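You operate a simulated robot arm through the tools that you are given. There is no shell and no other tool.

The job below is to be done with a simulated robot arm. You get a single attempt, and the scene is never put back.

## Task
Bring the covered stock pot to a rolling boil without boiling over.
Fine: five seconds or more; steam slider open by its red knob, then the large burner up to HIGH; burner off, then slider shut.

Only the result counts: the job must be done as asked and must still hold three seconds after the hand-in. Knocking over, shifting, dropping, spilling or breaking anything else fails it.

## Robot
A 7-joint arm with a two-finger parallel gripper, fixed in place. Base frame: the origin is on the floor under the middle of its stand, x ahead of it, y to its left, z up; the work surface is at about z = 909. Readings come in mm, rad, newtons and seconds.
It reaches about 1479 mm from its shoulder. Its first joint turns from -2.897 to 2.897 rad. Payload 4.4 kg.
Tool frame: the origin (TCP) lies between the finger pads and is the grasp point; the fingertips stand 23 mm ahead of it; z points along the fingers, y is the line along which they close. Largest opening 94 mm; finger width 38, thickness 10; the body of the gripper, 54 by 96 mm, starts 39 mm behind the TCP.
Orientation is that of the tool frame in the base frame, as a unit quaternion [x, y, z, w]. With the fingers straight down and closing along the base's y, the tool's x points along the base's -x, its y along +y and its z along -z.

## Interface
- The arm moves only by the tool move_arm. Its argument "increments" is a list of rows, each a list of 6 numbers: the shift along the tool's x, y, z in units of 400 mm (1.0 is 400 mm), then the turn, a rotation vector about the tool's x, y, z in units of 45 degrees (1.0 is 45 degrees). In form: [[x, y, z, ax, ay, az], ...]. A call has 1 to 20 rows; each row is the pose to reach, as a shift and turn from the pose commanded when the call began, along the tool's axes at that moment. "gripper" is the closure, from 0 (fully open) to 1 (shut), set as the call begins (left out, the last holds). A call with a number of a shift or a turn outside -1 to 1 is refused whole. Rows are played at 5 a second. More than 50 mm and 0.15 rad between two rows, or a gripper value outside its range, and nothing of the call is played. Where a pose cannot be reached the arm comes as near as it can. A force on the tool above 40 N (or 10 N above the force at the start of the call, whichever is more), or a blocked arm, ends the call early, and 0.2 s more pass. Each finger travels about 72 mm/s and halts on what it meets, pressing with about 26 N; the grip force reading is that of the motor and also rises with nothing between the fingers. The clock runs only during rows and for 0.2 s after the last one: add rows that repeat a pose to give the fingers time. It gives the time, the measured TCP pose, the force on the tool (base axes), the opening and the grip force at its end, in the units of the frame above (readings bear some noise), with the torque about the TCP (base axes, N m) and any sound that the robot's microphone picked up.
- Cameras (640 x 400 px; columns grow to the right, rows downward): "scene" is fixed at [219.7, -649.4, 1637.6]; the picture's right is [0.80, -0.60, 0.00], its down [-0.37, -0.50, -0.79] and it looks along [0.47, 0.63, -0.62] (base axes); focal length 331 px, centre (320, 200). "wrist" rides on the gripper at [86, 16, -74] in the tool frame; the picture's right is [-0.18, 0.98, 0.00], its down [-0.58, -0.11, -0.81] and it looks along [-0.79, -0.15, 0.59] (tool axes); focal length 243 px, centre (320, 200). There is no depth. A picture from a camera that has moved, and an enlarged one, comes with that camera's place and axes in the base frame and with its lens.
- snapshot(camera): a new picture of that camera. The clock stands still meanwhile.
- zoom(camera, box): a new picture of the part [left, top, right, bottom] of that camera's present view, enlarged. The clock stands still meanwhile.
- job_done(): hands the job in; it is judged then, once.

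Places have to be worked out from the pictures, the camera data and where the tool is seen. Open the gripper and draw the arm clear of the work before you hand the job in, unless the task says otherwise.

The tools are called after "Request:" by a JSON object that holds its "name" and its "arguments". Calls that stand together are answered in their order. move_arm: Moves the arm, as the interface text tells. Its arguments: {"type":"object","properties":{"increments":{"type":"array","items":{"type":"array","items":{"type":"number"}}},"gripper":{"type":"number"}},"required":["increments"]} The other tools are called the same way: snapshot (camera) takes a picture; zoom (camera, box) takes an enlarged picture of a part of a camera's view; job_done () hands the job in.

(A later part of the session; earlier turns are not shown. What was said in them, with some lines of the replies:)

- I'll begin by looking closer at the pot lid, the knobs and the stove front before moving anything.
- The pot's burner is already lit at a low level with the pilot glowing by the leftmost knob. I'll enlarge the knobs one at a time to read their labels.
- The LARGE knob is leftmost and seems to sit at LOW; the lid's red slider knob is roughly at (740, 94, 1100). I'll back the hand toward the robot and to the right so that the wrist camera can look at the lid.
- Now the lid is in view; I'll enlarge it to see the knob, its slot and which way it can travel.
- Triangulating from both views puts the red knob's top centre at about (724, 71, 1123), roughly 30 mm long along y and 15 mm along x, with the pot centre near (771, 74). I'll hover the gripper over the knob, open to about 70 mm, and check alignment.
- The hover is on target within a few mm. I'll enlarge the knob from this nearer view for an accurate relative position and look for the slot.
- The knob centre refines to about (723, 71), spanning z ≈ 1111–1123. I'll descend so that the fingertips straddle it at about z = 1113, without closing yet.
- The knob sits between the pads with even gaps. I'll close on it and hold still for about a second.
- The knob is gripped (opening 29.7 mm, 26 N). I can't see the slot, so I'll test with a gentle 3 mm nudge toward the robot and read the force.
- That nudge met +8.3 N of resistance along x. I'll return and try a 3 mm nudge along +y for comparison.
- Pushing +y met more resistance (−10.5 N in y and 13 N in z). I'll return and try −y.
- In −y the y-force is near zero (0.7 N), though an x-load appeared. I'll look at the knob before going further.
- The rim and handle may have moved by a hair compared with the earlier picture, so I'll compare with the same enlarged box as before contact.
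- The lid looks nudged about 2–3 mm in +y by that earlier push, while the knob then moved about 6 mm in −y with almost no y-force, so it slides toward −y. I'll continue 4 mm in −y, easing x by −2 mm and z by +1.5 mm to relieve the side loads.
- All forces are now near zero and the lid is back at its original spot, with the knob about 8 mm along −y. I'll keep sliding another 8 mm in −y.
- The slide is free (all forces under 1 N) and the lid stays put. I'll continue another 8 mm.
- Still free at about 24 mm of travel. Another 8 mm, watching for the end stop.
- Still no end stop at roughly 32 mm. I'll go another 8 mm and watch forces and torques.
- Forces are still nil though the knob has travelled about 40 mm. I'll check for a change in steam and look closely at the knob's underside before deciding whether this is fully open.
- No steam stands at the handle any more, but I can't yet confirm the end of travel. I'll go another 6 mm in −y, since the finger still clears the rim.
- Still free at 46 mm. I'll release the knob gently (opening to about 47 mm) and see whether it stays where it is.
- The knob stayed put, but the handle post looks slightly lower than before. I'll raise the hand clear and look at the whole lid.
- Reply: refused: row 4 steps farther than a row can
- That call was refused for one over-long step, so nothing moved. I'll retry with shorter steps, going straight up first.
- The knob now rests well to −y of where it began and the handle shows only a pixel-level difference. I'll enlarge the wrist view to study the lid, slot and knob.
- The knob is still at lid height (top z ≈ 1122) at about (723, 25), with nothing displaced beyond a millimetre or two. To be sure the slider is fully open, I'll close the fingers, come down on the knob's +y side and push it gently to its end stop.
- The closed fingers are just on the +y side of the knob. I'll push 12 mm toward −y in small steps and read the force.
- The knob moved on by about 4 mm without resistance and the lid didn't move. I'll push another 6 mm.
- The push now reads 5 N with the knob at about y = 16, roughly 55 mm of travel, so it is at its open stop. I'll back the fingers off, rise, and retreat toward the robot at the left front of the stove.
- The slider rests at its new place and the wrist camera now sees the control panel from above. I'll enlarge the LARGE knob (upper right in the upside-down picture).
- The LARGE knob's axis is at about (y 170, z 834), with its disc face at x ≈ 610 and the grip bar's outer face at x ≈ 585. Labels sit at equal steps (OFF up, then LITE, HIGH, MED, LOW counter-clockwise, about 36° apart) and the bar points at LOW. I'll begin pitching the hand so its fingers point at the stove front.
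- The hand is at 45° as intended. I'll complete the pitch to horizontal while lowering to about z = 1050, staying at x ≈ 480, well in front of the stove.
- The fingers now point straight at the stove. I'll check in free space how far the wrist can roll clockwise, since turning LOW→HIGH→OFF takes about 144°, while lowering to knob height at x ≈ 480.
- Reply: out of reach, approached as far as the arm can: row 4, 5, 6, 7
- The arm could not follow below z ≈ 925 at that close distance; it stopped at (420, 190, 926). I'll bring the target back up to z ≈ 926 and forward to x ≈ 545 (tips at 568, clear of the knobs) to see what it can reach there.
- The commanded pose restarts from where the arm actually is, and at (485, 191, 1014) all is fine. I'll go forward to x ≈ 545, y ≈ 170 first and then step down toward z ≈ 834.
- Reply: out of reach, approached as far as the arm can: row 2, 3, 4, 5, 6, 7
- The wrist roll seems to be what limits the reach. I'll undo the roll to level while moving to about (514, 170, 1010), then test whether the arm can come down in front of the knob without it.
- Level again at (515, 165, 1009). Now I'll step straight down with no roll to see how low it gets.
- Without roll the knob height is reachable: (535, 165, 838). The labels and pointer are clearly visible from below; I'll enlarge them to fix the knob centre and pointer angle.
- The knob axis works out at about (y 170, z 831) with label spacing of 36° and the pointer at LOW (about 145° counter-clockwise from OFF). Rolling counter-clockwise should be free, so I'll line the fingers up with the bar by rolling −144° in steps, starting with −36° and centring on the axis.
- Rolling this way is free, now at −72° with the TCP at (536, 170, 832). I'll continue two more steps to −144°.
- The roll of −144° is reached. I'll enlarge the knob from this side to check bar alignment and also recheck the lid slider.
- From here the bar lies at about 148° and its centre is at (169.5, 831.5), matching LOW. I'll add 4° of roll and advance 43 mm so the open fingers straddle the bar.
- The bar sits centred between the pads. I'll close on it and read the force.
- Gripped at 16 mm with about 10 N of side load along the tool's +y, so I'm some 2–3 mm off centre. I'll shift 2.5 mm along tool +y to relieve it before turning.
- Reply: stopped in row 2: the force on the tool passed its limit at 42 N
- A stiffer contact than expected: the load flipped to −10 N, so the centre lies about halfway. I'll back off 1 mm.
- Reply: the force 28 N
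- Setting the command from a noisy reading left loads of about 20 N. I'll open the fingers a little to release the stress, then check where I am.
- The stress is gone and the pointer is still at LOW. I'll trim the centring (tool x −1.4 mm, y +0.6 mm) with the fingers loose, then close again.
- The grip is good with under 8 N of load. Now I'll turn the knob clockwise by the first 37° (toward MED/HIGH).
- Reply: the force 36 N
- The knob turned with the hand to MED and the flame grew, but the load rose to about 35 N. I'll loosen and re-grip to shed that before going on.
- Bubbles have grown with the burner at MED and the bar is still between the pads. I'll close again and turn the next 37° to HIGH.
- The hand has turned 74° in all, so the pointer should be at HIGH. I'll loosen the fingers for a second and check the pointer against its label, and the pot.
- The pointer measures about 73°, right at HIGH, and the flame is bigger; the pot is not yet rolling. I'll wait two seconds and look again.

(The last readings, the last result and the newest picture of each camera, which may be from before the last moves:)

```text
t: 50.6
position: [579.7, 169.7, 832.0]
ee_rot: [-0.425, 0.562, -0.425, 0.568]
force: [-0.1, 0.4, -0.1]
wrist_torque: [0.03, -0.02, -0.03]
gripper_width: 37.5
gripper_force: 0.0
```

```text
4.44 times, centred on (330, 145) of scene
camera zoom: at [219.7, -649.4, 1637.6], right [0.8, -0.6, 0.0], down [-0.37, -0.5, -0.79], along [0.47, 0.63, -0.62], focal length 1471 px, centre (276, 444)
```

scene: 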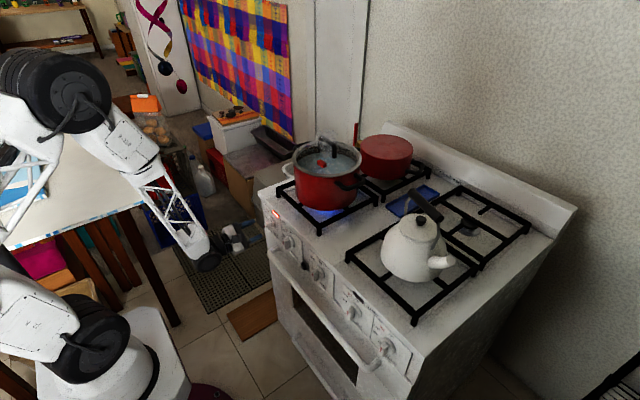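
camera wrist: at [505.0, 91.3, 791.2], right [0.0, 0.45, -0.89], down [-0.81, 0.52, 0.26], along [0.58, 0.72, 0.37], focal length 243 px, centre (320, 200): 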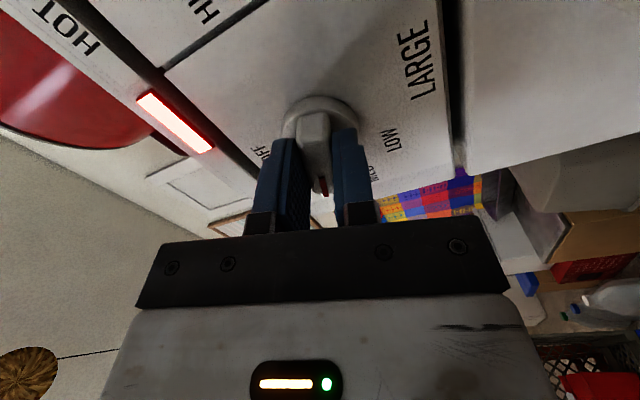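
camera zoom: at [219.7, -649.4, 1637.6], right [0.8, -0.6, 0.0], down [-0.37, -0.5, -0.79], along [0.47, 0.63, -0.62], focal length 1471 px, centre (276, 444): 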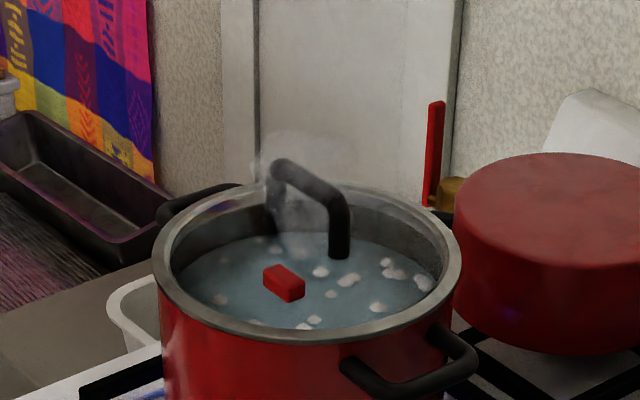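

The bubbling looks about the same and there is no foam rising. I'll wait another three seconds and compare.

Request:
{"name": "move_arm", "arguments": {"increments": [[0, 0, 0, 0, 0, 0], [0, 0, 0, 0, 0, 0], [0, 0, 0, 0, 0, 0], [0, 0, 0, 0, 0, 0], [0, 0, 0, 0, 0, 0], [0, 0, 0, 0, 0, 0], [0, 0, 0, 0, 0, 0], [0, 0, 0, 0, 0, 0], [0, 0, 0, 0, 0, 0], [0, 0, 0, 0, 0, 0], [0, 0, 0, 0, 0, 0], [0, 0, 0, 0, 0, 0], [0, 0, 0, 0, 0, 0], [0, 0, 0, 0, 0, 0]]}}

Request:
{"name": "zoom", "arguments": {"camera": "scene", "box": [270, 100, 390, 190]}}

Request:
{"name": "zoom", "arguments": {"camera": "scene", "box": [295, 130, 365, 174]}}

```text
t: 53.6
position: [579.6, 170.6, 831.8]
ee_rot: [-0.424, 0.562, -0.426, 0.569]
force: [0.4, -0.5, 0.6]
wrist_torque: [-0.01, 0.01, -0.01]
gripper_width: 37.6
gripper_force: 0.0
```

```text
4.44 times, centred on (330, 145) of scene
camera zoom: at [219.7, -649.4, 1637.6], right [0.8, -0.6, 0.0], down [-0.37, -0.5, -0.79], along [0.47, 0.63, -0.62], focal length 1471 px, centre (276, 444)
```

zoom: 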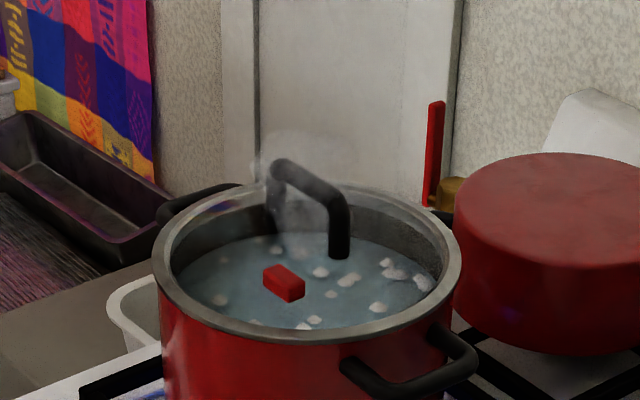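

```text
9.09 times, centred on (330, 152) of scene
camera zoom: at [219.7, -649.4, 1637.6], right [0.8, -0.6, 0.0], down [-0.37, -0.5, -0.79], along [0.47, 0.63, -0.62], focal length 3008 px, centre (229, 636)
```

zoom: 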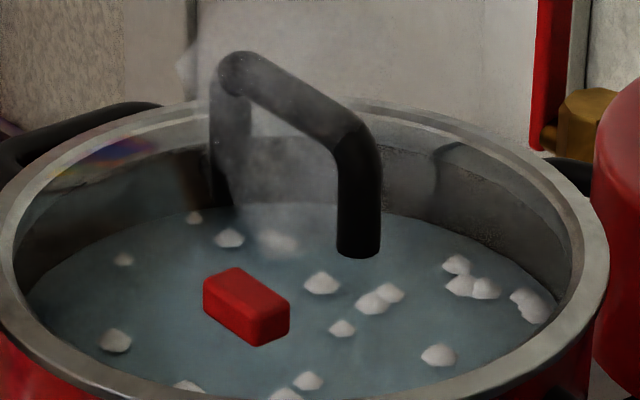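

The bubbles are large domes but I can't yet say it's a full rolling boil, and no foam is climbing. I'll wait three more seconds and look from the same view.

Request:
{"name": "move_arm", "arguments": {"increments": [[0, 0, 0, 0, 0, 0], [0, 0, 0, 0, 0, 0], [0, 0, 0, 0, 0, 0], [0, 0, 0, 0, 0, 0], [0, 0, 0, 0, 0, 0], [0, 0, 0, 0, 0, 0], [0, 0, 0, 0, 0, 0], [0, 0, 0, 0, 0, 0], [0, 0, 0, 0, 0, 0], [0, 0, 0, 0, 0, 0], [0, 0, 0, 0, 0, 0], [0, 0, 0, 0, 0, 0], [0, 0, 0, 0, 0, 0], [0, 0, 0, 0, 0, 0]]}}

Request:
{"name": "zoom", "arguments": {"camera": "scene", "box": [295, 130, 365, 174]}}

Request:
{"name": "zoom", "arguments": {"camera": "scene", "box": [220, 195, 320, 260]}}

Request:
{"name": "snapshot", "arguments": {"camera": "scene"}}

```text
t: 56.6
position: [578.8, 169.1, 831.8]
ee_rot: [-0.424, 0.562, -0.425, 0.569]
force: [-0.1, 0.6, 0.8]
wrist_torque: [0.01, 0.01, 0.01]
gripper_width: 37.7
gripper_force: 0.1
```

```text
9.09 times, centred on (330, 152) of scene
camera zoom: at [219.7, -649.4, 1637.6], right [0.8, -0.6, 0.0], down [-0.37, -0.5, -0.79], along [0.47, 0.63, -0.62], focal length 3008 px, centre (229, 636)
```

zoom: 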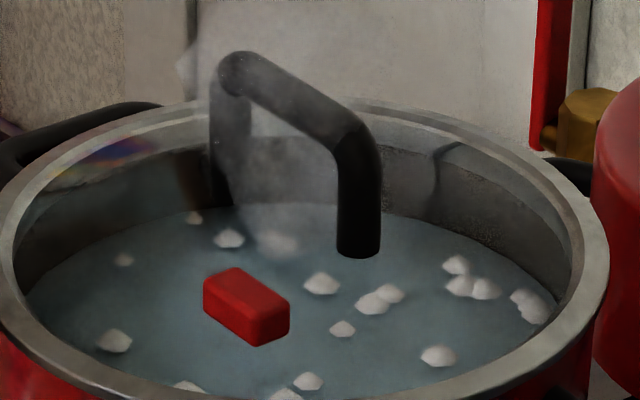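

```text
6.15 times, centred on (270, 228) of scene
camera zoom: at [219.7, -649.4, 1637.6], right [0.8, -0.6, 0.0], down [-0.37, -0.5, -0.79], along [0.47, 0.63, -0.62], focal length 2036 px, centre (628, 31)
```

zoom: 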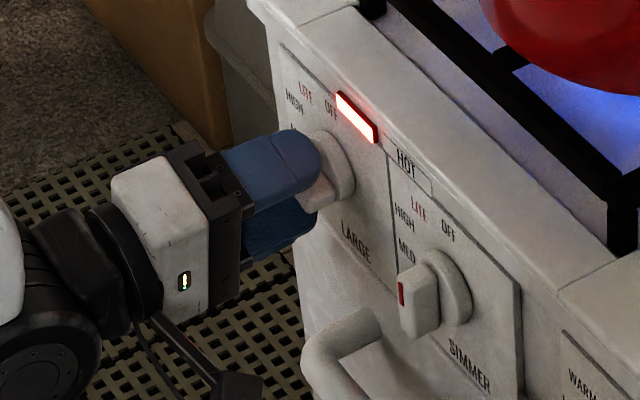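

```text
taken
```

scene: 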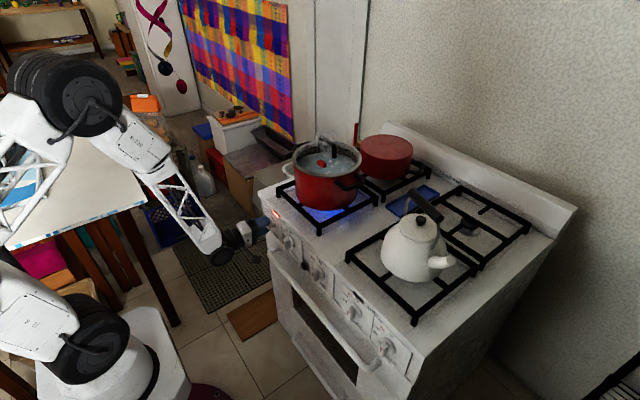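

The boil is steady and vigorous with no foam at the rim, about 9 s after reaching HIGH. I'll give it four more seconds for margin and confirm.

Request:
{"name": "move_arm", "arguments": {"increments": [[0, 0, 0, 0, 0, 0], [0, 0, 0, 0, 0, 0], [0, 0, 0, 0, 0, 0], [0, 0, 0, 0, 0, 0], [0, 0, 0, 0, 0, 0], [0, 0, 0, 0, 0, 0], [0, 0, 0, 0, 0, 0], [0, 0, 0, 0, 0, 0], [0, 0, 0, 0, 0, 0], [0, 0, 0, 0, 0, 0], [0, 0, 0, 0, 0, 0], [0, 0, 0, 0, 0, 0], [0, 0, 0, 0, 0, 0], [0, 0, 0, 0, 0, 0], [0, 0, 0, 0, 0, 0], [0, 0, 0, 0, 0, 0], [0, 0, 0, 0, 0, 0], [0, 0, 0, 0, 0, 0], [0, 0, 0, 0, 0, 0]]}}

Request:
{"name": "zoom", "arguments": {"camera": "scene", "box": [295, 130, 365, 174]}}

Request:
{"name": "zoom", "arguments": {"camera": "scene", "box": [280, 125, 380, 190]}}

Request:
{"name": "zoom", "arguments": {"camera": "wrist", "box": [220, 70, 420, 230]}}

```text
t: 60.6
position: [579.4, 170.4, 832.6]
ee_rot: [-0.424, 0.562, -0.425, 0.568]
force: [-0.6, 0.1, 0.0]
wrist_torque: [-0.03, 0.0, 0.0]
gripper_width: 37.8
gripper_force: 0.1
```

```text
9.09 times, centred on (330, 152) of scene
camera zoom: at [219.7, -649.4, 1637.6], right [0.8, -0.6, 0.0], down [-0.37, -0.5, -0.79], along [0.47, 0.63, -0.62], focal length 3008 px, centre (229, 636)
```

zoom: 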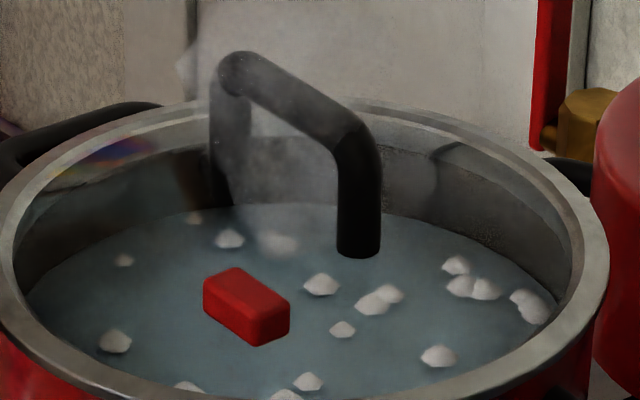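

```text
6.15 times, centred on (330, 158) of scene
camera zoom: at [219.7, -649.4, 1637.6], right [0.8, -0.6, 0.0], down [-0.37, -0.5, -0.79], along [0.47, 0.63, -0.62], focal length 2036 px, centre (258, 462)
```

zoom: 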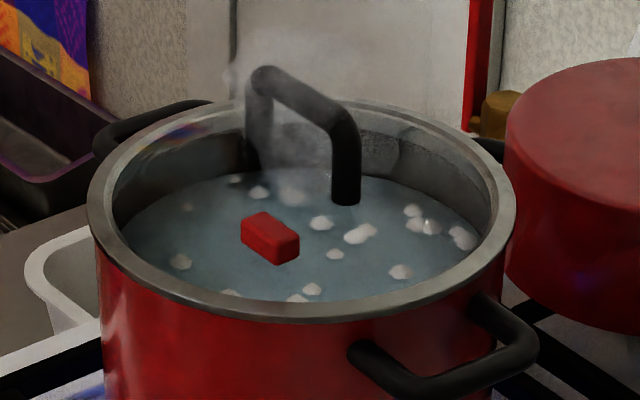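

```text
2.50 times, centred on (320, 150) of wrist
camera zoom: at [505.1, 91.3, 791.5], right [0.0, 0.45, -0.89], down [-0.81, 0.52, 0.26], along [0.58, 0.72, 0.37], focal length 606 px, centre (320, 325)
```

zoom: 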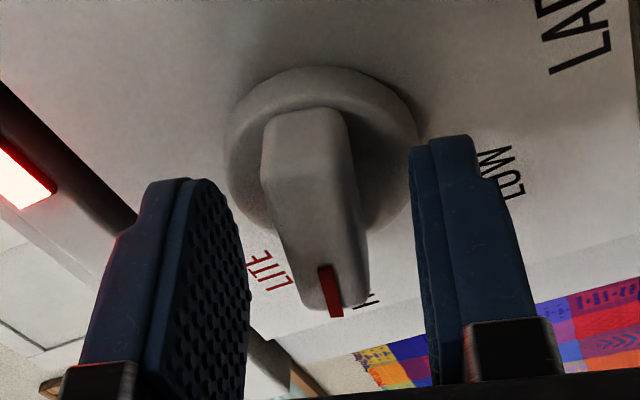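

The large-bubble boil has held steadily with the pointer on HIGH for 13 s. Before turning off, I'll compare the flame with the first picture using the same enlarged box.

Request:
{"name": "zoom", "arguments": {"camera": "scene", "box": [250, 110, 450, 235]}}

Request:
{"name": "zoom", "arguments": {"camera": "scene", "box": [285, 190, 365, 240]}}

```text
3.20 times, centred on (350, 172) of scene
camera zoom: at [219.7, -649.4, 1637.6], right [0.8, -0.6, 0.0], down [-0.37, -0.5, -0.79], along [0.47, 0.63, -0.62], focal length 1059 px, centre (224, 288)
```

zoom: 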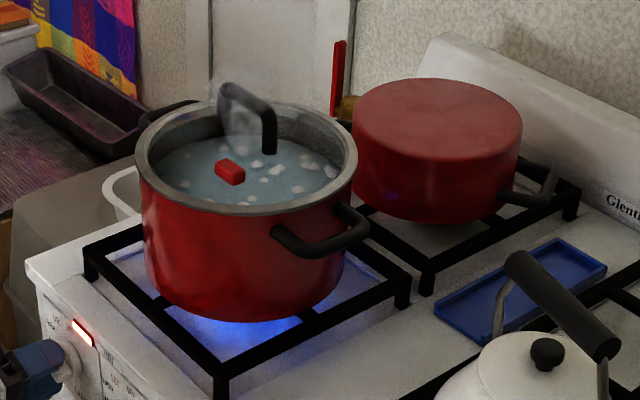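

```text
8.00 times, centred on (325, 215) of scene
camera zoom: at [219.7, -649.4, 1637.6], right [0.8, -0.6, 0.0], down [-0.37, -0.5, -0.79], along [0.47, 0.63, -0.62], focal length 2647 px, centre (280, 80)
```

zoom: 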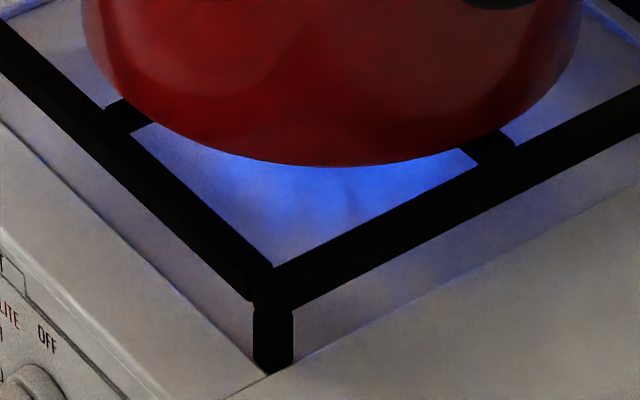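

The flame is clearly larger than at the start and the boil holds. I'll allow four more seconds to be safely beyond the five required, watching for any foam.

Request:
{"name": "move_arm", "arguments": {"increments": [[0, 0, 0, 0, 0, 0], [0, 0, 0, 0, 0, 0], [0, 0, 0, 0, 0, 0], [0, 0, 0, 0, 0, 0], [0, 0, 0, 0, 0, 0], [0, 0, 0, 0, 0, 0], [0, 0, 0, 0, 0, 0], [0, 0, 0, 0, 0, 0], [0, 0, 0, 0, 0, 0], [0, 0, 0, 0, 0, 0], [0, 0, 0, 0, 0, 0], [0, 0, 0, 0, 0, 0], [0, 0, 0, 0, 0, 0], [0, 0, 0, 0, 0, 0], [0, 0, 0, 0, 0, 0], [0, 0, 0, 0, 0, 0], [0, 0, 0, 0, 0, 0], [0, 0, 0, 0, 0, 0], [0, 0, 0, 0, 0, 0]]}}

Request:
{"name": "zoom", "arguments": {"camera": "scene", "box": [295, 130, 365, 174]}}

```text
t: 64.6
position: [579.9, 169.4, 831.8]
ee_rot: [-0.424, 0.563, -0.424, 0.569]
force: [0.1, -0.3, 0.8]
wrist_torque: [0.0, 0.0, -0.03]
gripper_width: 37.7
gripper_force: 0.1
```

```text
9.09 times, centred on (330, 152) of scene
camera zoom: at [219.7, -649.4, 1637.6], right [0.8, -0.6, 0.0], down [-0.37, -0.5, -0.79], along [0.47, 0.63, -0.62], focal length 3008 px, centre (229, 636)
```

zoom: 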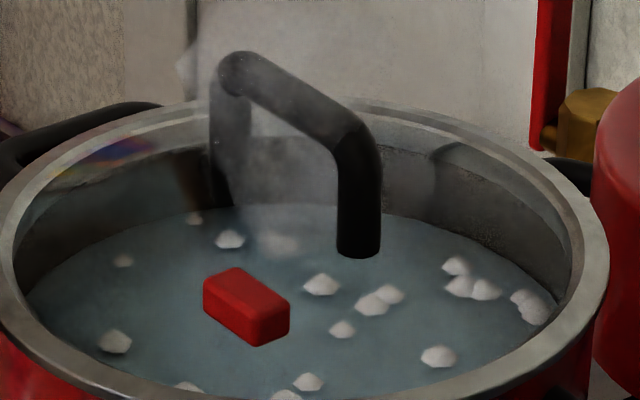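

The boil is unchanged and steady with no boil-over, 17 s after HIGH. Now the burner goes off: I'll close on the bar again and turn it clockwise in two steps of about 37°.

Request:
{"name": "move_arm", "arguments": {"increments": [[0, 0, 0, 0, 0, 0], [0, 0, 0, 0, 0, 0], [0, 0, 0, 0, 0, 0]], "gripper": 1.0}}

Request:
{"name": "move_arm", "arguments": {"increments": [[0, 0, 0, 0, 0, 0.137], [0, 0, 0, 0, 0, 0.274], [0, 0, 0, 0, 0, 0.411], [0, 0, 0, 0, 0, 0.548], [0, 0, 0, 0, 0, 0.685], [0, 0, 0, 0, 0, 0.822]]}}

Request:
{"name": "snapshot", "arguments": {"camera": "wrist"}}

```text
t: 65.4
position: [578.8, 170.5, 832.0]
ee_rot: [-0.424, 0.563, -0.425, 0.568]
force: [4.6, 3.7, -6.1]
wrist_torque: [-0.01, 0.62, 0.2]
gripper_width: 16.0
gripper_force: 44.7
```

```text
t: 66.8
position: [579.3, 169.9, 832.2]
ee_rot: [-0.224, 0.668, -0.221, 0.674]
force: [2.1, -6.5, 4.9]
wrist_torque: [-0.04, -0.17, -0.06]
gripper_width: 16.1
gripper_force: 45.1
```

```text
taken
camera wrist: at [505.2, 131.1, 752.0], right [0.0, 0.9, -0.44], down [-0.81, 0.26, 0.53], along [0.58, 0.36, 0.73], focal length 243 px, centre (320, 200)
```

wrist: 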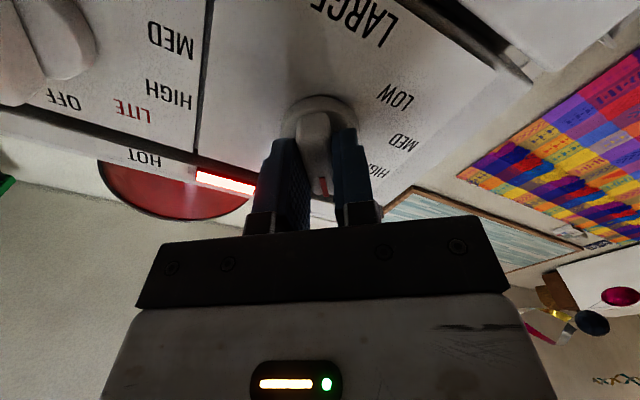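

The loads are small (under 9 N) and the pointer is near LITE. I'll turn the remaining 37° to OFF.

Request:
{"name": "move_arm", "arguments": {"increments": [[0, 0, 0, 0, 0, 0.137], [0, 0, 0, 0, 0, 0.274], [0, 0, 0, 0, 0, 0.411], [0, 0, 0, 0, 0, 0.548], [0, 0, 0, 0, 0, 0.685], [0, 0, 0, 0, 0, 0.822]]}}

Request:
{"name": "snapshot", "arguments": {"camera": "wrist"}}

Request:
{"name": "zoom", "arguments": {"camera": "scene", "box": [250, 110, 450, 235]}}

```text
t: 68.2
position: [579.3, 170.2, 832.0]
ee_rot: [0.0, 0.705, 0.002, 0.709]
force: [-3.5, -20.2, 14.2]
wrist_torque: [-0.81, -1.15, -0.73]
gripper_width: 15.8
gripper_force: 44.6
```

```text
taken
camera wrist: at [505.0, 186.4, 744.6], right [-0.01, 0.98, 0.19], down [-0.81, -0.12, 0.57], along [0.59, -0.15, 0.8], focal length 243 px, centre (320, 200)
```

wrist: 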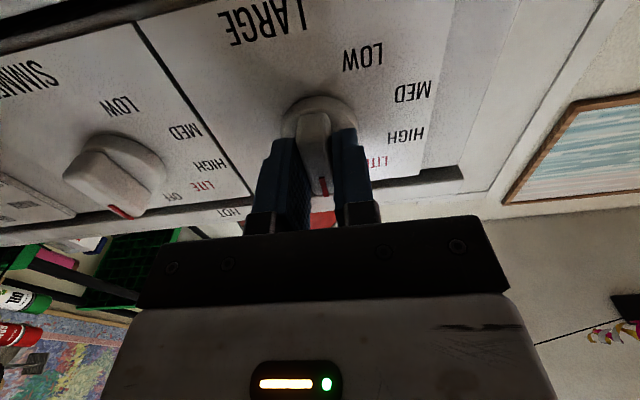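

```text
3.20 times, centred on (350, 172) of scene
camera zoom: at [219.7, -649.4, 1637.6], right [0.8, -0.6, 0.0], down [-0.37, -0.5, -0.79], along [0.47, 0.63, -0.62], focal length 1059 px, centre (224, 288)
```

zoom: 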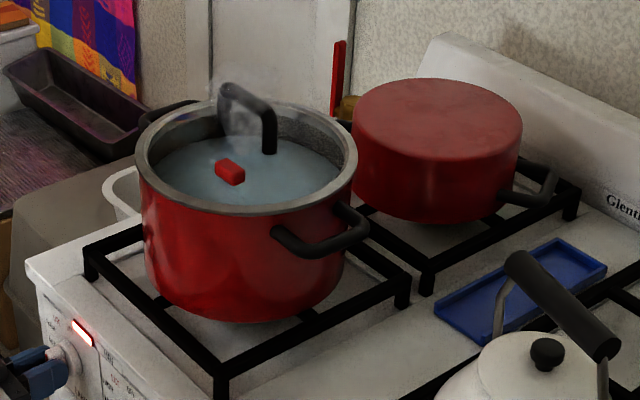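

The flame is out, the bubbling has stopped and the knob is against its OFF stop. I'll open the fingers and back straight out.

Request:
{"name": "move_arm", "arguments": {"increments": [[0, 0, 0, 0, 0, 0], [0, 0, 0, 0, 0, 0], [0, 0, 0, 0, 0, 0]], "gripper": 0.5}}

Request:
{"name": "move_arm", "arguments": {"increments": [[0, 0, -0.04, 0, 0, 0], [0, 0, -0.08, 0, 0, 0], [0, 0, -0.12, 0, 0, 0], [0, 0, -0.12, 0, 0, 0]]}}

Request:
{"name": "snapshot", "arguments": {"camera": "wrist"}}

Request:
{"name": "zoom", "arguments": {"camera": "scene", "box": [255, 195, 345, 255]}}

```text
t: 69.0
position: [579.4, 169.7, 832.7]
ee_rot: [0.0, 0.705, 0.003, 0.71]
force: [-0.6, -0.6, 0.4]
wrist_torque: [0.01, 0.01, 0.01]
gripper_width: 47.2
gripper_force: 0.2
```

```text
t: 70.0
position: [531.1, 167.9, 830.8]
ee_rot: [-0.001, 0.704, 0.004, 0.71]
force: [0.1, 0.1, -0.7]
wrist_torque: [0.0, 0.01, 0.01]
gripper_width: 46.9
gripper_force: 0.1
```

```text
taken
camera wrist: at [455.9, 185.1, 744.2], right [-0.01, 0.98, 0.19], down [-0.81, -0.11, 0.57], along [0.59, -0.15, 0.8], focal length 243 px, centre (320, 200)
```

wrist: 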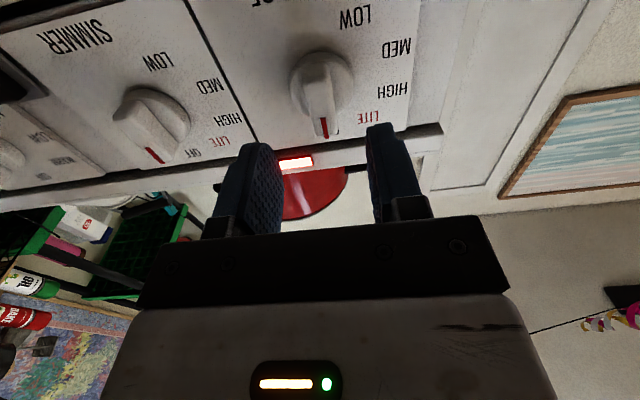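

```text
6.67 times, centred on (300, 225) of scene
camera zoom: at [219.7, -649.4, 1637.6], right [0.8, -0.6, 0.0], down [-0.37, -0.5, -0.79], along [0.47, 0.63, -0.62], focal length 2206 px, centre (453, 33)
```

zoom: 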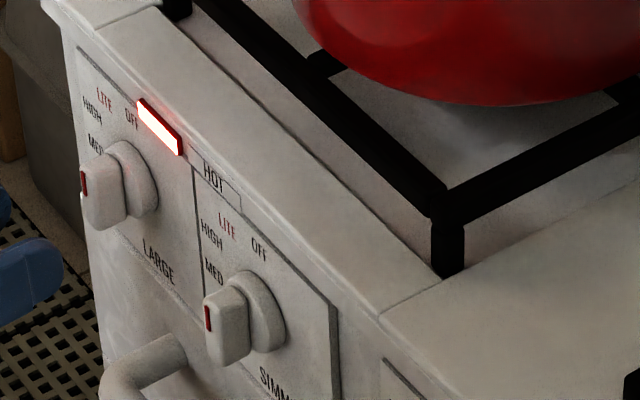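

The LARGE knob now reads OFF just like its neighbour. I'll raise the hand back up to z ≈ 1050 in front of the stove.

Request:
{"name": "move_arm", "arguments": {"increments": [[-0.09, 0, -0.02, 0, 0, 0], [-0.18, 0, -0.04, 0, 0, 0], [-0.27, 0, -0.06, 0, 0, 0], [-0.36, 0, -0.08, 0, 0, 0], [-0.45, 0, -0.1, 0, 0, 0], [-0.55, 0, -0.12, 0, 0, 0], [-0.55, 0, -0.12, 0, 0, 0]]}}

```text
t: 71.6
position: [483.3, 168.0, 1051.7]
ee_rot: [0.0, 0.704, 0.003, 0.71]
force: [-0.1, 0.3, 0.6]
wrist_torque: [0.01, 0.03, 0.02]
gripper_width: 47.0
gripper_force: 0.0
```

Clear at (483, 168, 1052). I'll pitch the hand back toward straight down while rising.

Request:
{"name": "move_arm", "arguments": {"increments": [[-0.0625, 0, 0, 0, 0.1667, 0], [-0.125, 0, 0, 0, 0.3333, 0], [-0.1875, 0, 0, 0, 0.5, 0], [-0.25, 0, 0, 0, 0.6667, 0], [-0.3125, 0, 0, 0, 0.8333, 0], [-0.375, 0, 0, 0, 1.0, 0], [-0.375, 0, 0, 0, 1.0, 0]]}}

Request:
{"name": "move_arm", "arguments": {"increments": [[-0.0265, 0, -0.0265, 0, 0.1667, 0], [-0.053, 0, -0.053, 0, 0.3333, 0], [-0.0795, 0, -0.0795, 0, 0.5, 0], [-0.106, 0, -0.106, 0, 0.6667, 0], [-0.1325, 0, -0.1325, 0, 0.8333, 0], [-0.159, 0, -0.159, 0, 1.0, 0], [-0.159, 0, -0.159, 0, 1.0, 0]]}}

Request:
{"name": "snapshot", "arguments": {"camera": "wrist"}}

Request:
{"name": "zoom", "arguments": {"camera": "scene", "box": [295, 130, 365, 174]}}

```text
t: 73.2
position: [480.8, 168.8, 1200.3]
ee_rot: [-0.002, 0.922, 0.003, 0.386]
force: [-0.6, -0.9, -0.1]
wrist_torque: [0.01, 0.01, 0.02]
gripper_width: 47.0
gripper_force: 0.0
```

```text
t: 74.8
position: [480.1, 168.3, 1291.6]
ee_rot: [-0.003, 1.0, 0.001, 0.004]
force: [0.5, 0.2, -0.7]
wrist_torque: [-0.01, 0.0, 0.0]
gripper_width: 46.7
gripper_force: 0.1
```

```text
taken
camera wrist: at [392.7, 184.0, 1365.1], right [0.18, 0.98, 0.0], down [0.58, -0.11, 0.81], along [0.8, -0.14, -0.59], focal length 243 px, centre (320, 200)
```

wrist: 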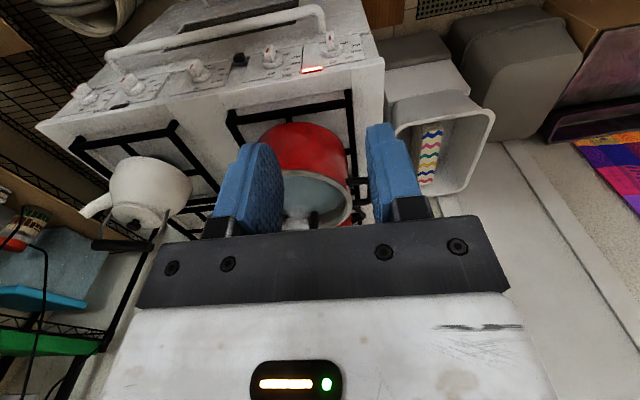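

```text
9.09 times, centred on (330, 152) of scene
camera zoom: at [219.7, -649.4, 1637.6], right [0.8, -0.6, 0.0], down [-0.37, -0.5, -0.79], along [0.47, 0.63, -0.62], focal length 3008 px, centre (229, 636)
```

zoom: 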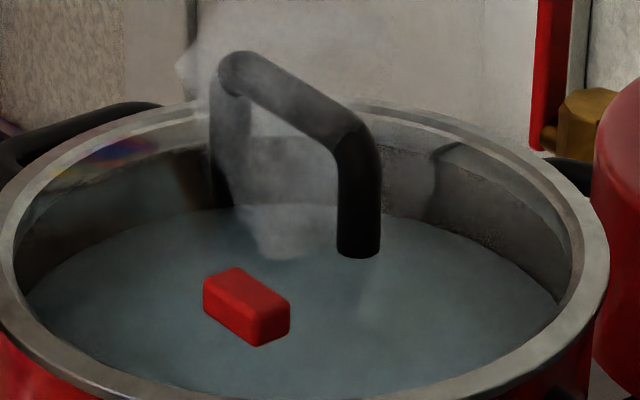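

The pot is calm and the hand points straight down at (480, 168, 1291). The knob's centre is at about (724, 17), so I'll go with closed fingers to just beyond its −y end at a safe height.

Request:
{"name": "move_arm", "arguments": {"increments": [[-0.076, -0.0576, 0.02, 0, 0, 0], [-0.152, -0.115, 0.04, 0, 0, 0], [-0.228, -0.173, 0.06, 0, 0, 0], [-0.304, -0.23, 0.09, 0, 0, 0], [-0.38, -0.288, 0.12, 0, 0, 0], [-0.456, -0.346, 0.155, 0, 0, 0], [-0.532, -0.403, 0.19, 0, 0, 0], [-0.6075, -0.461, 0.2275, 0, 0, 0], [-0.6075, -0.461, 0.2275, 0, 0, 0]], "gripper": 1.0}}

Request:
{"name": "zoom", "arguments": {"camera": "wrist", "box": [200, 40, 440, 240]}}

Request:
{"name": "zoom", "arguments": {"camera": "scene", "box": [280, 90, 400, 175]}}

```text
t: 76.8
position: [723.6, -15.0, 1202.0]
ee_rot: [-0.002, 1.0, 0.001, 0.003]
force: [-0.1, -0.3, -0.4]
wrist_torque: [0.0, 0.01, -0.02]
gripper_width: 0.1
gripper_force: 25.9
```

```text
2.00 times, centred on (320, 140) of wrist
camera zoom: at [636.6, 0.2, 1275.9], right [0.18, 0.98, 0.0], down [0.58, -0.11, 0.81], along [0.8, -0.14, -0.59], focal length 485 px, centre (320, 320)
```

zoom: 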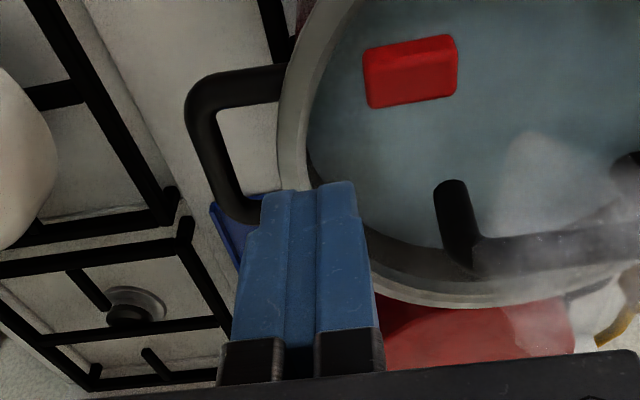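

```text
4.71 times, centred on (340, 132) of scene
camera zoom: at [219.7, -649.4, 1637.6], right [0.8, -0.6, 0.0], down [-0.37, -0.5, -0.79], along [0.47, 0.63, -0.62], focal length 1557 px, centre (226, 518)
```

zoom: 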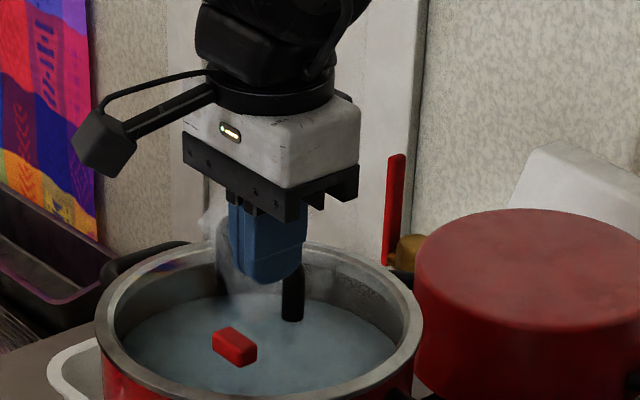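

The fingers are just off the knob's −y end. I'll descend in small final steps to z ≈ 1139 with the tips just above rim level, watching for contact.

Request:
{"name": "move_arm", "arguments": {"increments": [[0, 0, 0.08, 0, 0, 0], [0, 0, 0.125, 0, 0, 0], [0, 0, 0.14, 0, 0, 0], [0, 0, 0.15, 0, 0, 0], [0, 0, 0.156, 0, 0, 0], [0, 0, 0.156, 0, 0, 0]]}}

Request:
{"name": "zoom", "arguments": {"camera": "scene", "box": [295, 130, 365, 174]}}

Request:
{"name": "zoom", "arguments": {"camera": "wrist", "box": [200, 90, 440, 240]}}

```text
t: 78.2
position: [724.7, -13.3, 1138.4]
ee_rot: [-0.003, 1.0, 0.002, 0.004]
force: [-0.3, -0.9, -0.3]
wrist_torque: [-0.02, -0.04, 0.0]
gripper_width: 0.0
gripper_force: 26.2
```

```text
9.09 times, centred on (330, 152) of scene
camera zoom: at [219.7, -649.4, 1637.6], right [0.8, -0.6, 0.0], down [-0.37, -0.5, -0.79], along [0.47, 0.63, -0.62], focal length 3008 px, centre (229, 636)
```

zoom: 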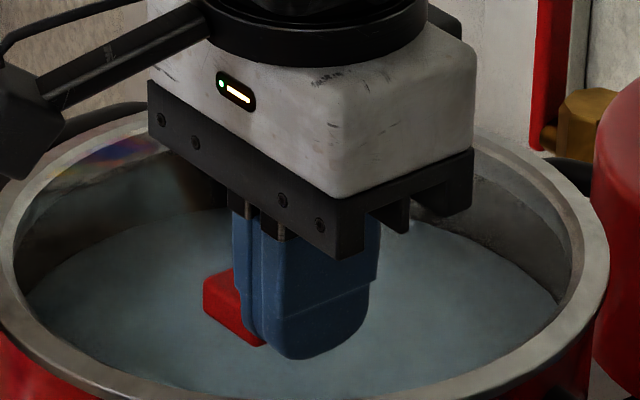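

```text
2.67 times, centred on (320, 165) of wrist
camera zoom: at [637.3, 1.8, 1212.8], right [0.18, 0.98, 0.0], down [0.58, -0.11, 0.81], along [0.8, -0.14, -0.59], focal length 647 px, centre (320, 293)
```

zoom: 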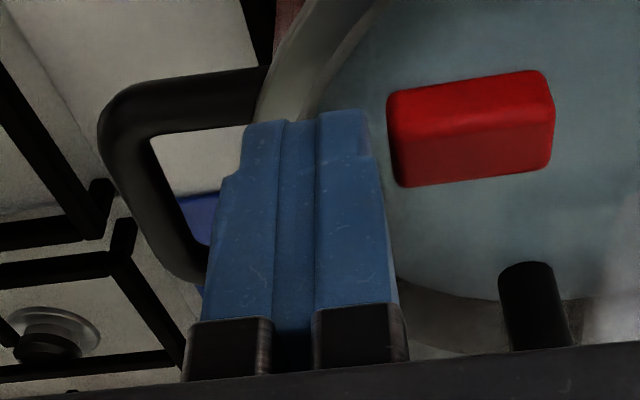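

No contact with the rim. I'll push the knob toward +y, first 40 mm in 8 mm steps.

Request:
{"name": "move_arm", "arguments": {"increments": [[0, 0.015, 0, 0, 0, 0], [0, 0.03, 0, 0, 0, 0], [0, 0.045, 0, 0, 0, 0], [0, 0.06, 0, 0, 0, 0], [0, 0.075, 0, 0, 0, 0], [0, 0.09, 0, 0, 0, 0], [0, 0.1, 0, 0, 0, 0], [0, 0.1, 0, 0, 0, 0]]}}

Request:
{"name": "zoom", "arguments": {"camera": "scene", "box": [295, 130, 365, 174]}}

Request:
{"name": "zoom", "arguments": {"camera": "wrist", "box": [200, 90, 440, 240]}}

```text
t: 80.0
position: [724.1, 25.6, 1138.3]
ee_rot: [-0.003, 1.0, 0.002, 0.003]
force: [0.3, 0.7, -0.1]
wrist_torque: [-0.02, 0.02, -0.01]
gripper_width: 0.0
gripper_force: 25.8
```

```text
9.09 times, centred on (330, 152) of scene
camera zoom: at [219.7, -649.4, 1637.6], right [0.8, -0.6, 0.0], down [-0.37, -0.5, -0.79], along [0.47, 0.63, -0.62], focal length 3008 px, centre (229, 636)
```

zoom: 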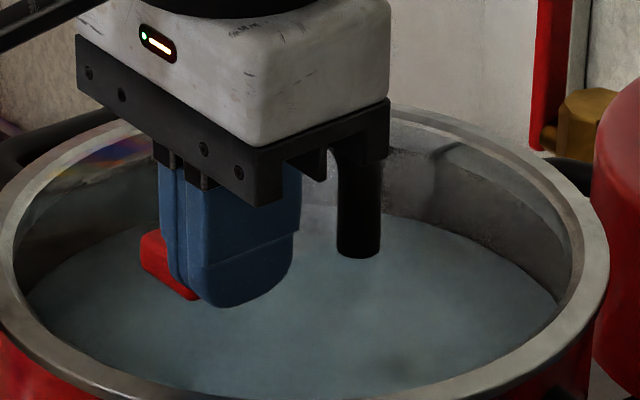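

```text
2.67 times, centred on (320, 165) of wrist
camera zoom: at [637.3, 41.2, 1212.2], right [0.18, 0.98, 0.0], down [0.58, -0.11, 0.81], along [0.8, -0.14, -0.59], focal length 647 px, centre (320, 293)
```

zoom: 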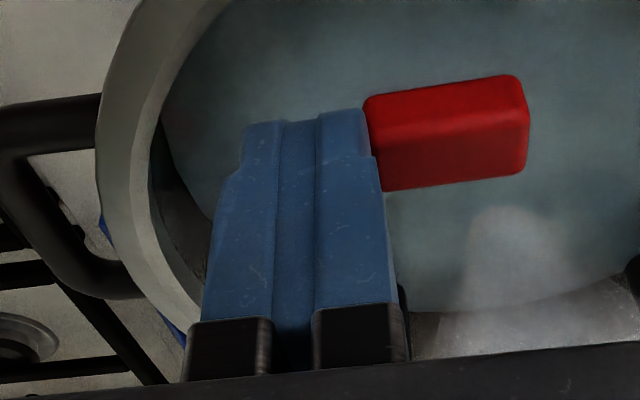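

The knob follows freely; about 20 mm remain to its original place. I'll push 14 mm more, then finish with small steps.

Request:
{"name": "move_arm", "arguments": {"increments": [[0, 0.0125, 0, 0, 0, 0], [0, 0.025, 0, 0, 0, 0], [0, 0.035, 0, 0, 0, 0], [0, 0.035, 0, 0, 0, 0]]}}

Request:
{"name": "move_arm", "arguments": {"increments": [[0, 0.005, 0, 0, 0, 0], [0, 0.01, 0, 0, 0, 0], [0, 0.01, 0, 0, 0, 0]]}}

Request:
{"name": "zoom", "arguments": {"camera": "scene", "box": [295, 130, 365, 174]}}

```text
t: 81.0
position: [724.8, 39.9, 1139.2]
ee_rot: [-0.003, 1.0, 0.002, 0.003]
force: [-0.7, -0.4, -0.2]
wrist_torque: [-0.01, 0.0, -0.03]
gripper_width: 0.1
gripper_force: 26.3
```

```text
t: 81.8
position: [725.5, 43.8, 1139.3]
ee_rot: [-0.003, 1.0, 0.002, 0.003]
force: [0.1, -1.3, 0.3]
wrist_torque: [-0.06, -0.01, -0.01]
gripper_width: 0.0
gripper_force: 25.6
```

```text
9.09 times, centred on (330, 152) of scene
camera zoom: at [219.7, -649.4, 1637.6], right [0.8, -0.6, 0.0], down [-0.37, -0.5, -0.79], along [0.47, 0.63, -0.62], focal length 3008 px, centre (229, 636)
```

zoom: 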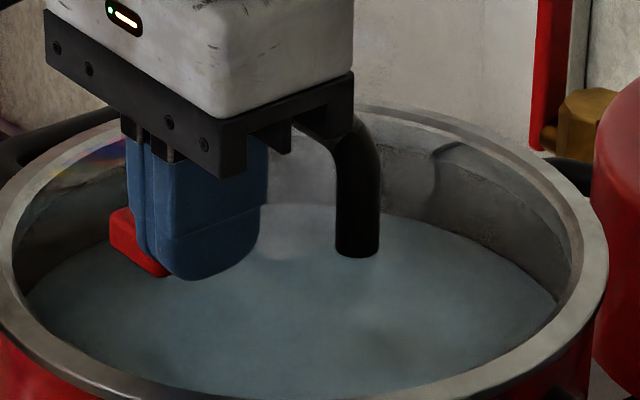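

The knob is back near its original spot and a first 1.3 N of resistance shows. I'll push another 1.6 mm to confirm the closed stop.

Request:
{"name": "move_arm", "arguments": {"increments": [[0, 0.002, 0, 0, 0, 0], [0, 0.004, 0, 0, 0, 0], [0, 0.004, 0, 0, 0, 0]]}}

Request:
{"name": "zoom", "arguments": {"camera": "scene", "box": [295, 130, 365, 174]}}

```text
t: 82.6
position: [724.5, 44.5, 1140.3]
ee_rot: [-0.002, 1.0, 0.002, 0.004]
force: [-0.8, -1.1, -0.8]
wrist_torque: [-0.03, 0.01, 0.01]
gripper_width: 0.2
gripper_force: 26.1
```

```text
9.09 times, centred on (330, 152) of scene
camera zoom: at [219.7, -649.4, 1637.6], right [0.8, -0.6, 0.0], down [-0.37, -0.5, -0.79], along [0.47, 0.63, -0.62], focal length 3008 px, centre (229, 636)
```

zoom: 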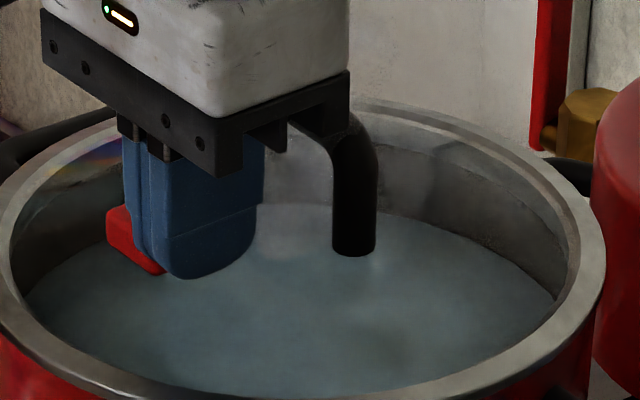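

The lid itself begins to follow at about 1 N, and the knob's offset from the handle matches the original closed picture, so the slider is shut. I'll back the fingers away in −y and rise clear.

Request:
{"name": "move_arm", "arguments": {"increments": [[0, -0.02, 0, 0, 0, 0], [0, -0.02, -0.08, 0, 0, 0], [0, -0.02, -0.18, 0, 0, 0], [0, -0.02, -0.28, 0, 0, 0], [0.05, -0.02, -0.36, 0, 0, 0], [0.15, 0.0, -0.4, 0, 0, 0], [0.25, 0.03, -0.42, 0, 0, 0], [0.36, 0.06, -0.42, 0, 0, 0], [0.36, 0.06, -0.42, 0, 0, 0]]}}

Request:
{"name": "zoom", "arguments": {"camera": "scene", "box": [295, 130, 365, 174]}}

Request:
{"name": "snapshot", "arguments": {"camera": "scene"}}

Request:
{"name": "snapshot", "arguments": {"camera": "wrist"}}

```text
t: 84.6
position: [578.1, 67.6, 1305.8]
ee_rot: [-0.003, 1.0, 0.002, 0.003]
force: [-0.2, 0.3, 0.2]
wrist_torque: [0.01, -0.01, 0.01]
gripper_width: 0.0
gripper_force: 25.8
```

```text
9.09 times, centred on (330, 152) of scene
camera zoom: at [219.7, -649.4, 1637.6], right [0.8, -0.6, 0.0], down [-0.37, -0.5, -0.79], along [0.47, 0.63, -0.62], focal length 3008 px, centre (229, 636)
```

zoom: 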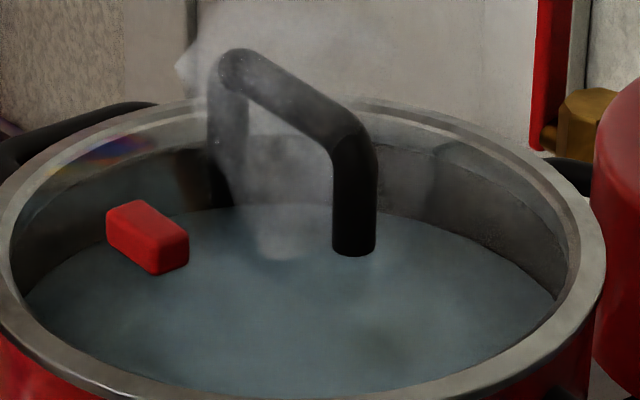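

```text
taken
```

scene: 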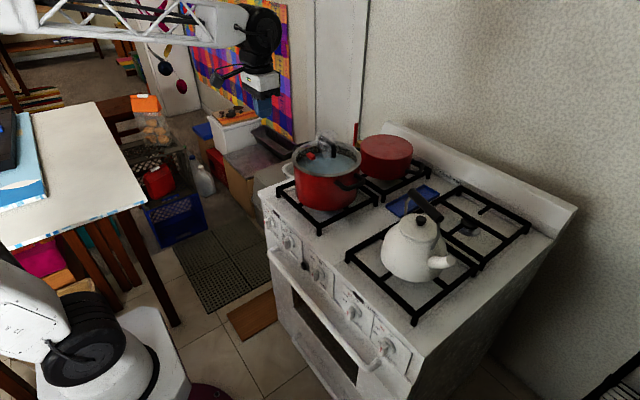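

```text
taken
camera wrist: at [490.9, 83.0, 1380.3], right [0.18, 0.98, 0.0], down [0.58, -0.11, 0.81], along [0.8, -0.14, -0.59], focal length 243 px, centre (320, 200)
```

wrist: 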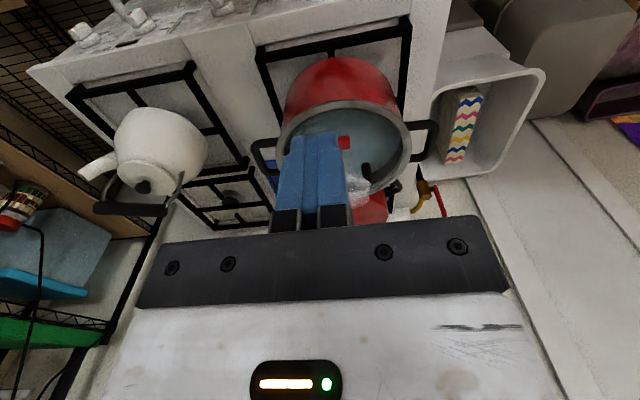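

The knob is back beside the handle exactly as at the start, the flame is out and nothing else moved. I'll open the gripper and draw the arm farther back.

Request:
{"name": "move_arm", "arguments": {"increments": [[0.08, 0.05, -0.01, 0, 0, 0], [0.16, 0.1, -0.02, 0, 0, 0], [0.24, 0.15, -0.02, 0, 0, 0], [0.28, 0.2, -0.02, 0, 0, 0], [0.28, 0.2, -0.02, 0, 0, 0], [0.28, 0.2, -0.02, 0, 0, 0]], "gripper": 0.0}}

Request:
{"name": "zoom", "arguments": {"camera": "scene", "box": [250, 110, 450, 235]}}

Request:
{"name": "zoom", "arguments": {"camera": "scene", "box": [255, 195, 345, 255]}}

Request:
{"name": "zoom", "arguments": {"camera": "wrist", "box": [200, 20, 440, 220]}}

```text
t: 86.0
position: [467.7, 147.4, 1314.8]
ee_rot: [-0.002, 1.0, 0.002, 0.003]
force: [0.0, 0.1, 0.3]
wrist_torque: [-0.01, 0.03, -0.04]
gripper_width: 94.2
gripper_force: 0.0
```

```text
3.20 times, centred on (350, 172) of scene
camera zoom: at [219.7, -649.4, 1637.6], right [0.8, -0.6, 0.0], down [-0.37, -0.5, -0.79], along [0.47, 0.63, -0.62], focal length 1059 px, centre (224, 288)
```

zoom: 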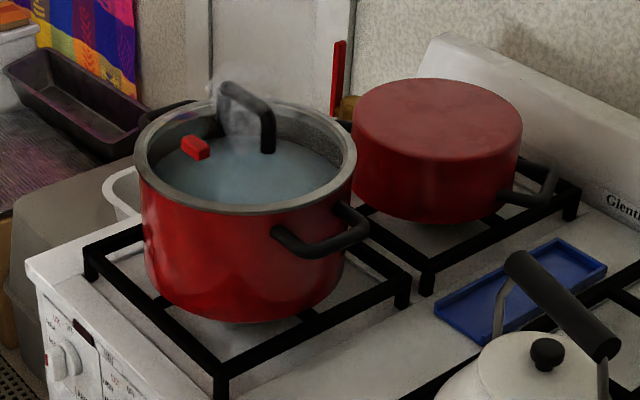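

```text
6.67 times, centred on (300, 225) of scene
camera zoom: at [219.7, -649.4, 1637.6], right [0.8, -0.6, 0.0], down [-0.37, -0.5, -0.79], along [0.47, 0.63, -0.62], focal length 2206 px, centre (453, 33)
```

zoom: 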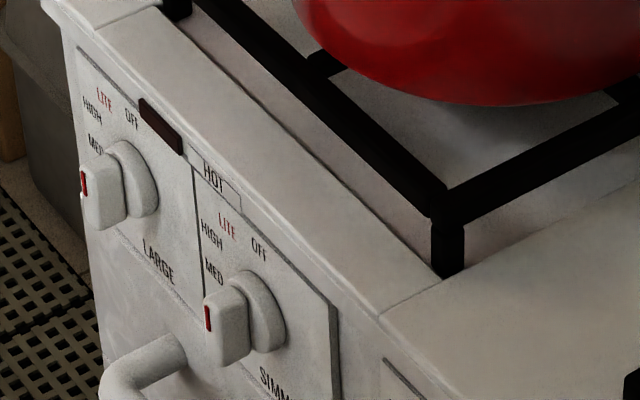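

```text
2.00 times, centred on (320, 120) of wrist
camera zoom: at [379.4, 162.6, 1388.7], right [0.18, 0.98, 0.0], down [0.58, -0.11, 0.81], along [0.8, -0.14, -0.59], focal length 485 px, centre (320, 360)
```

zoom: 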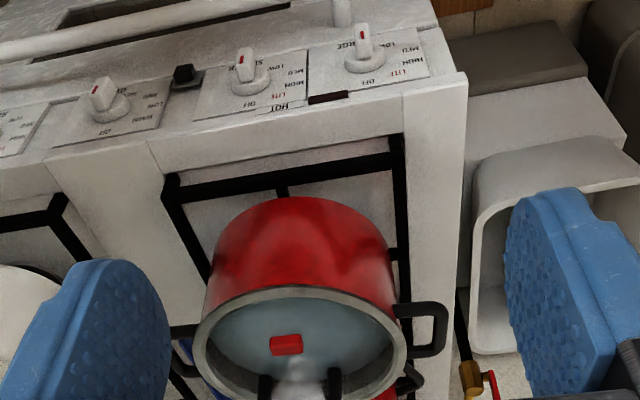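

Everything is in its final state: the LARGE knob is at OFF, there's no flame, the HOT lamp is dark, and the slider is shut at its original place. The pot is covered with no spill, and the gripper is open and clear of the work. I'm handing the job in.

Request:
{"name": "job_done", "arguments": {}}

```text
The job is handed in.
```

I brought the covered stock pot to a strong, steady boil on HIGH with the slider open, and nothing boiled over. The job is handed in. I judged the rolling boil by eye from the bubbles, because nothing reported it directly.

- **Slider opened:** I slid the red knob about 55 mm to its end stop before touching the burner.
- **Boil:** I turned the LARGE knob from LOW through MED to HIGH and held it there for about 17 seconds. Large bubbles kept up the whole time, and no foam rose to the rim.
- **Burner off:** I turned the LARGE knob to its OFF stop. The flame went out, the bubbling stopped, and the HOT lamp went dark later.
- **Slider shut:** I pushed the red knob back to its closed stop, matching its starting position against the lid handle.

The lid shifted by about 2–3 mm while I worked the slider and stayed seated on the pot. The last pictures show nothing else moved or spilled. The gripper is open and the arm is clear of the stove.
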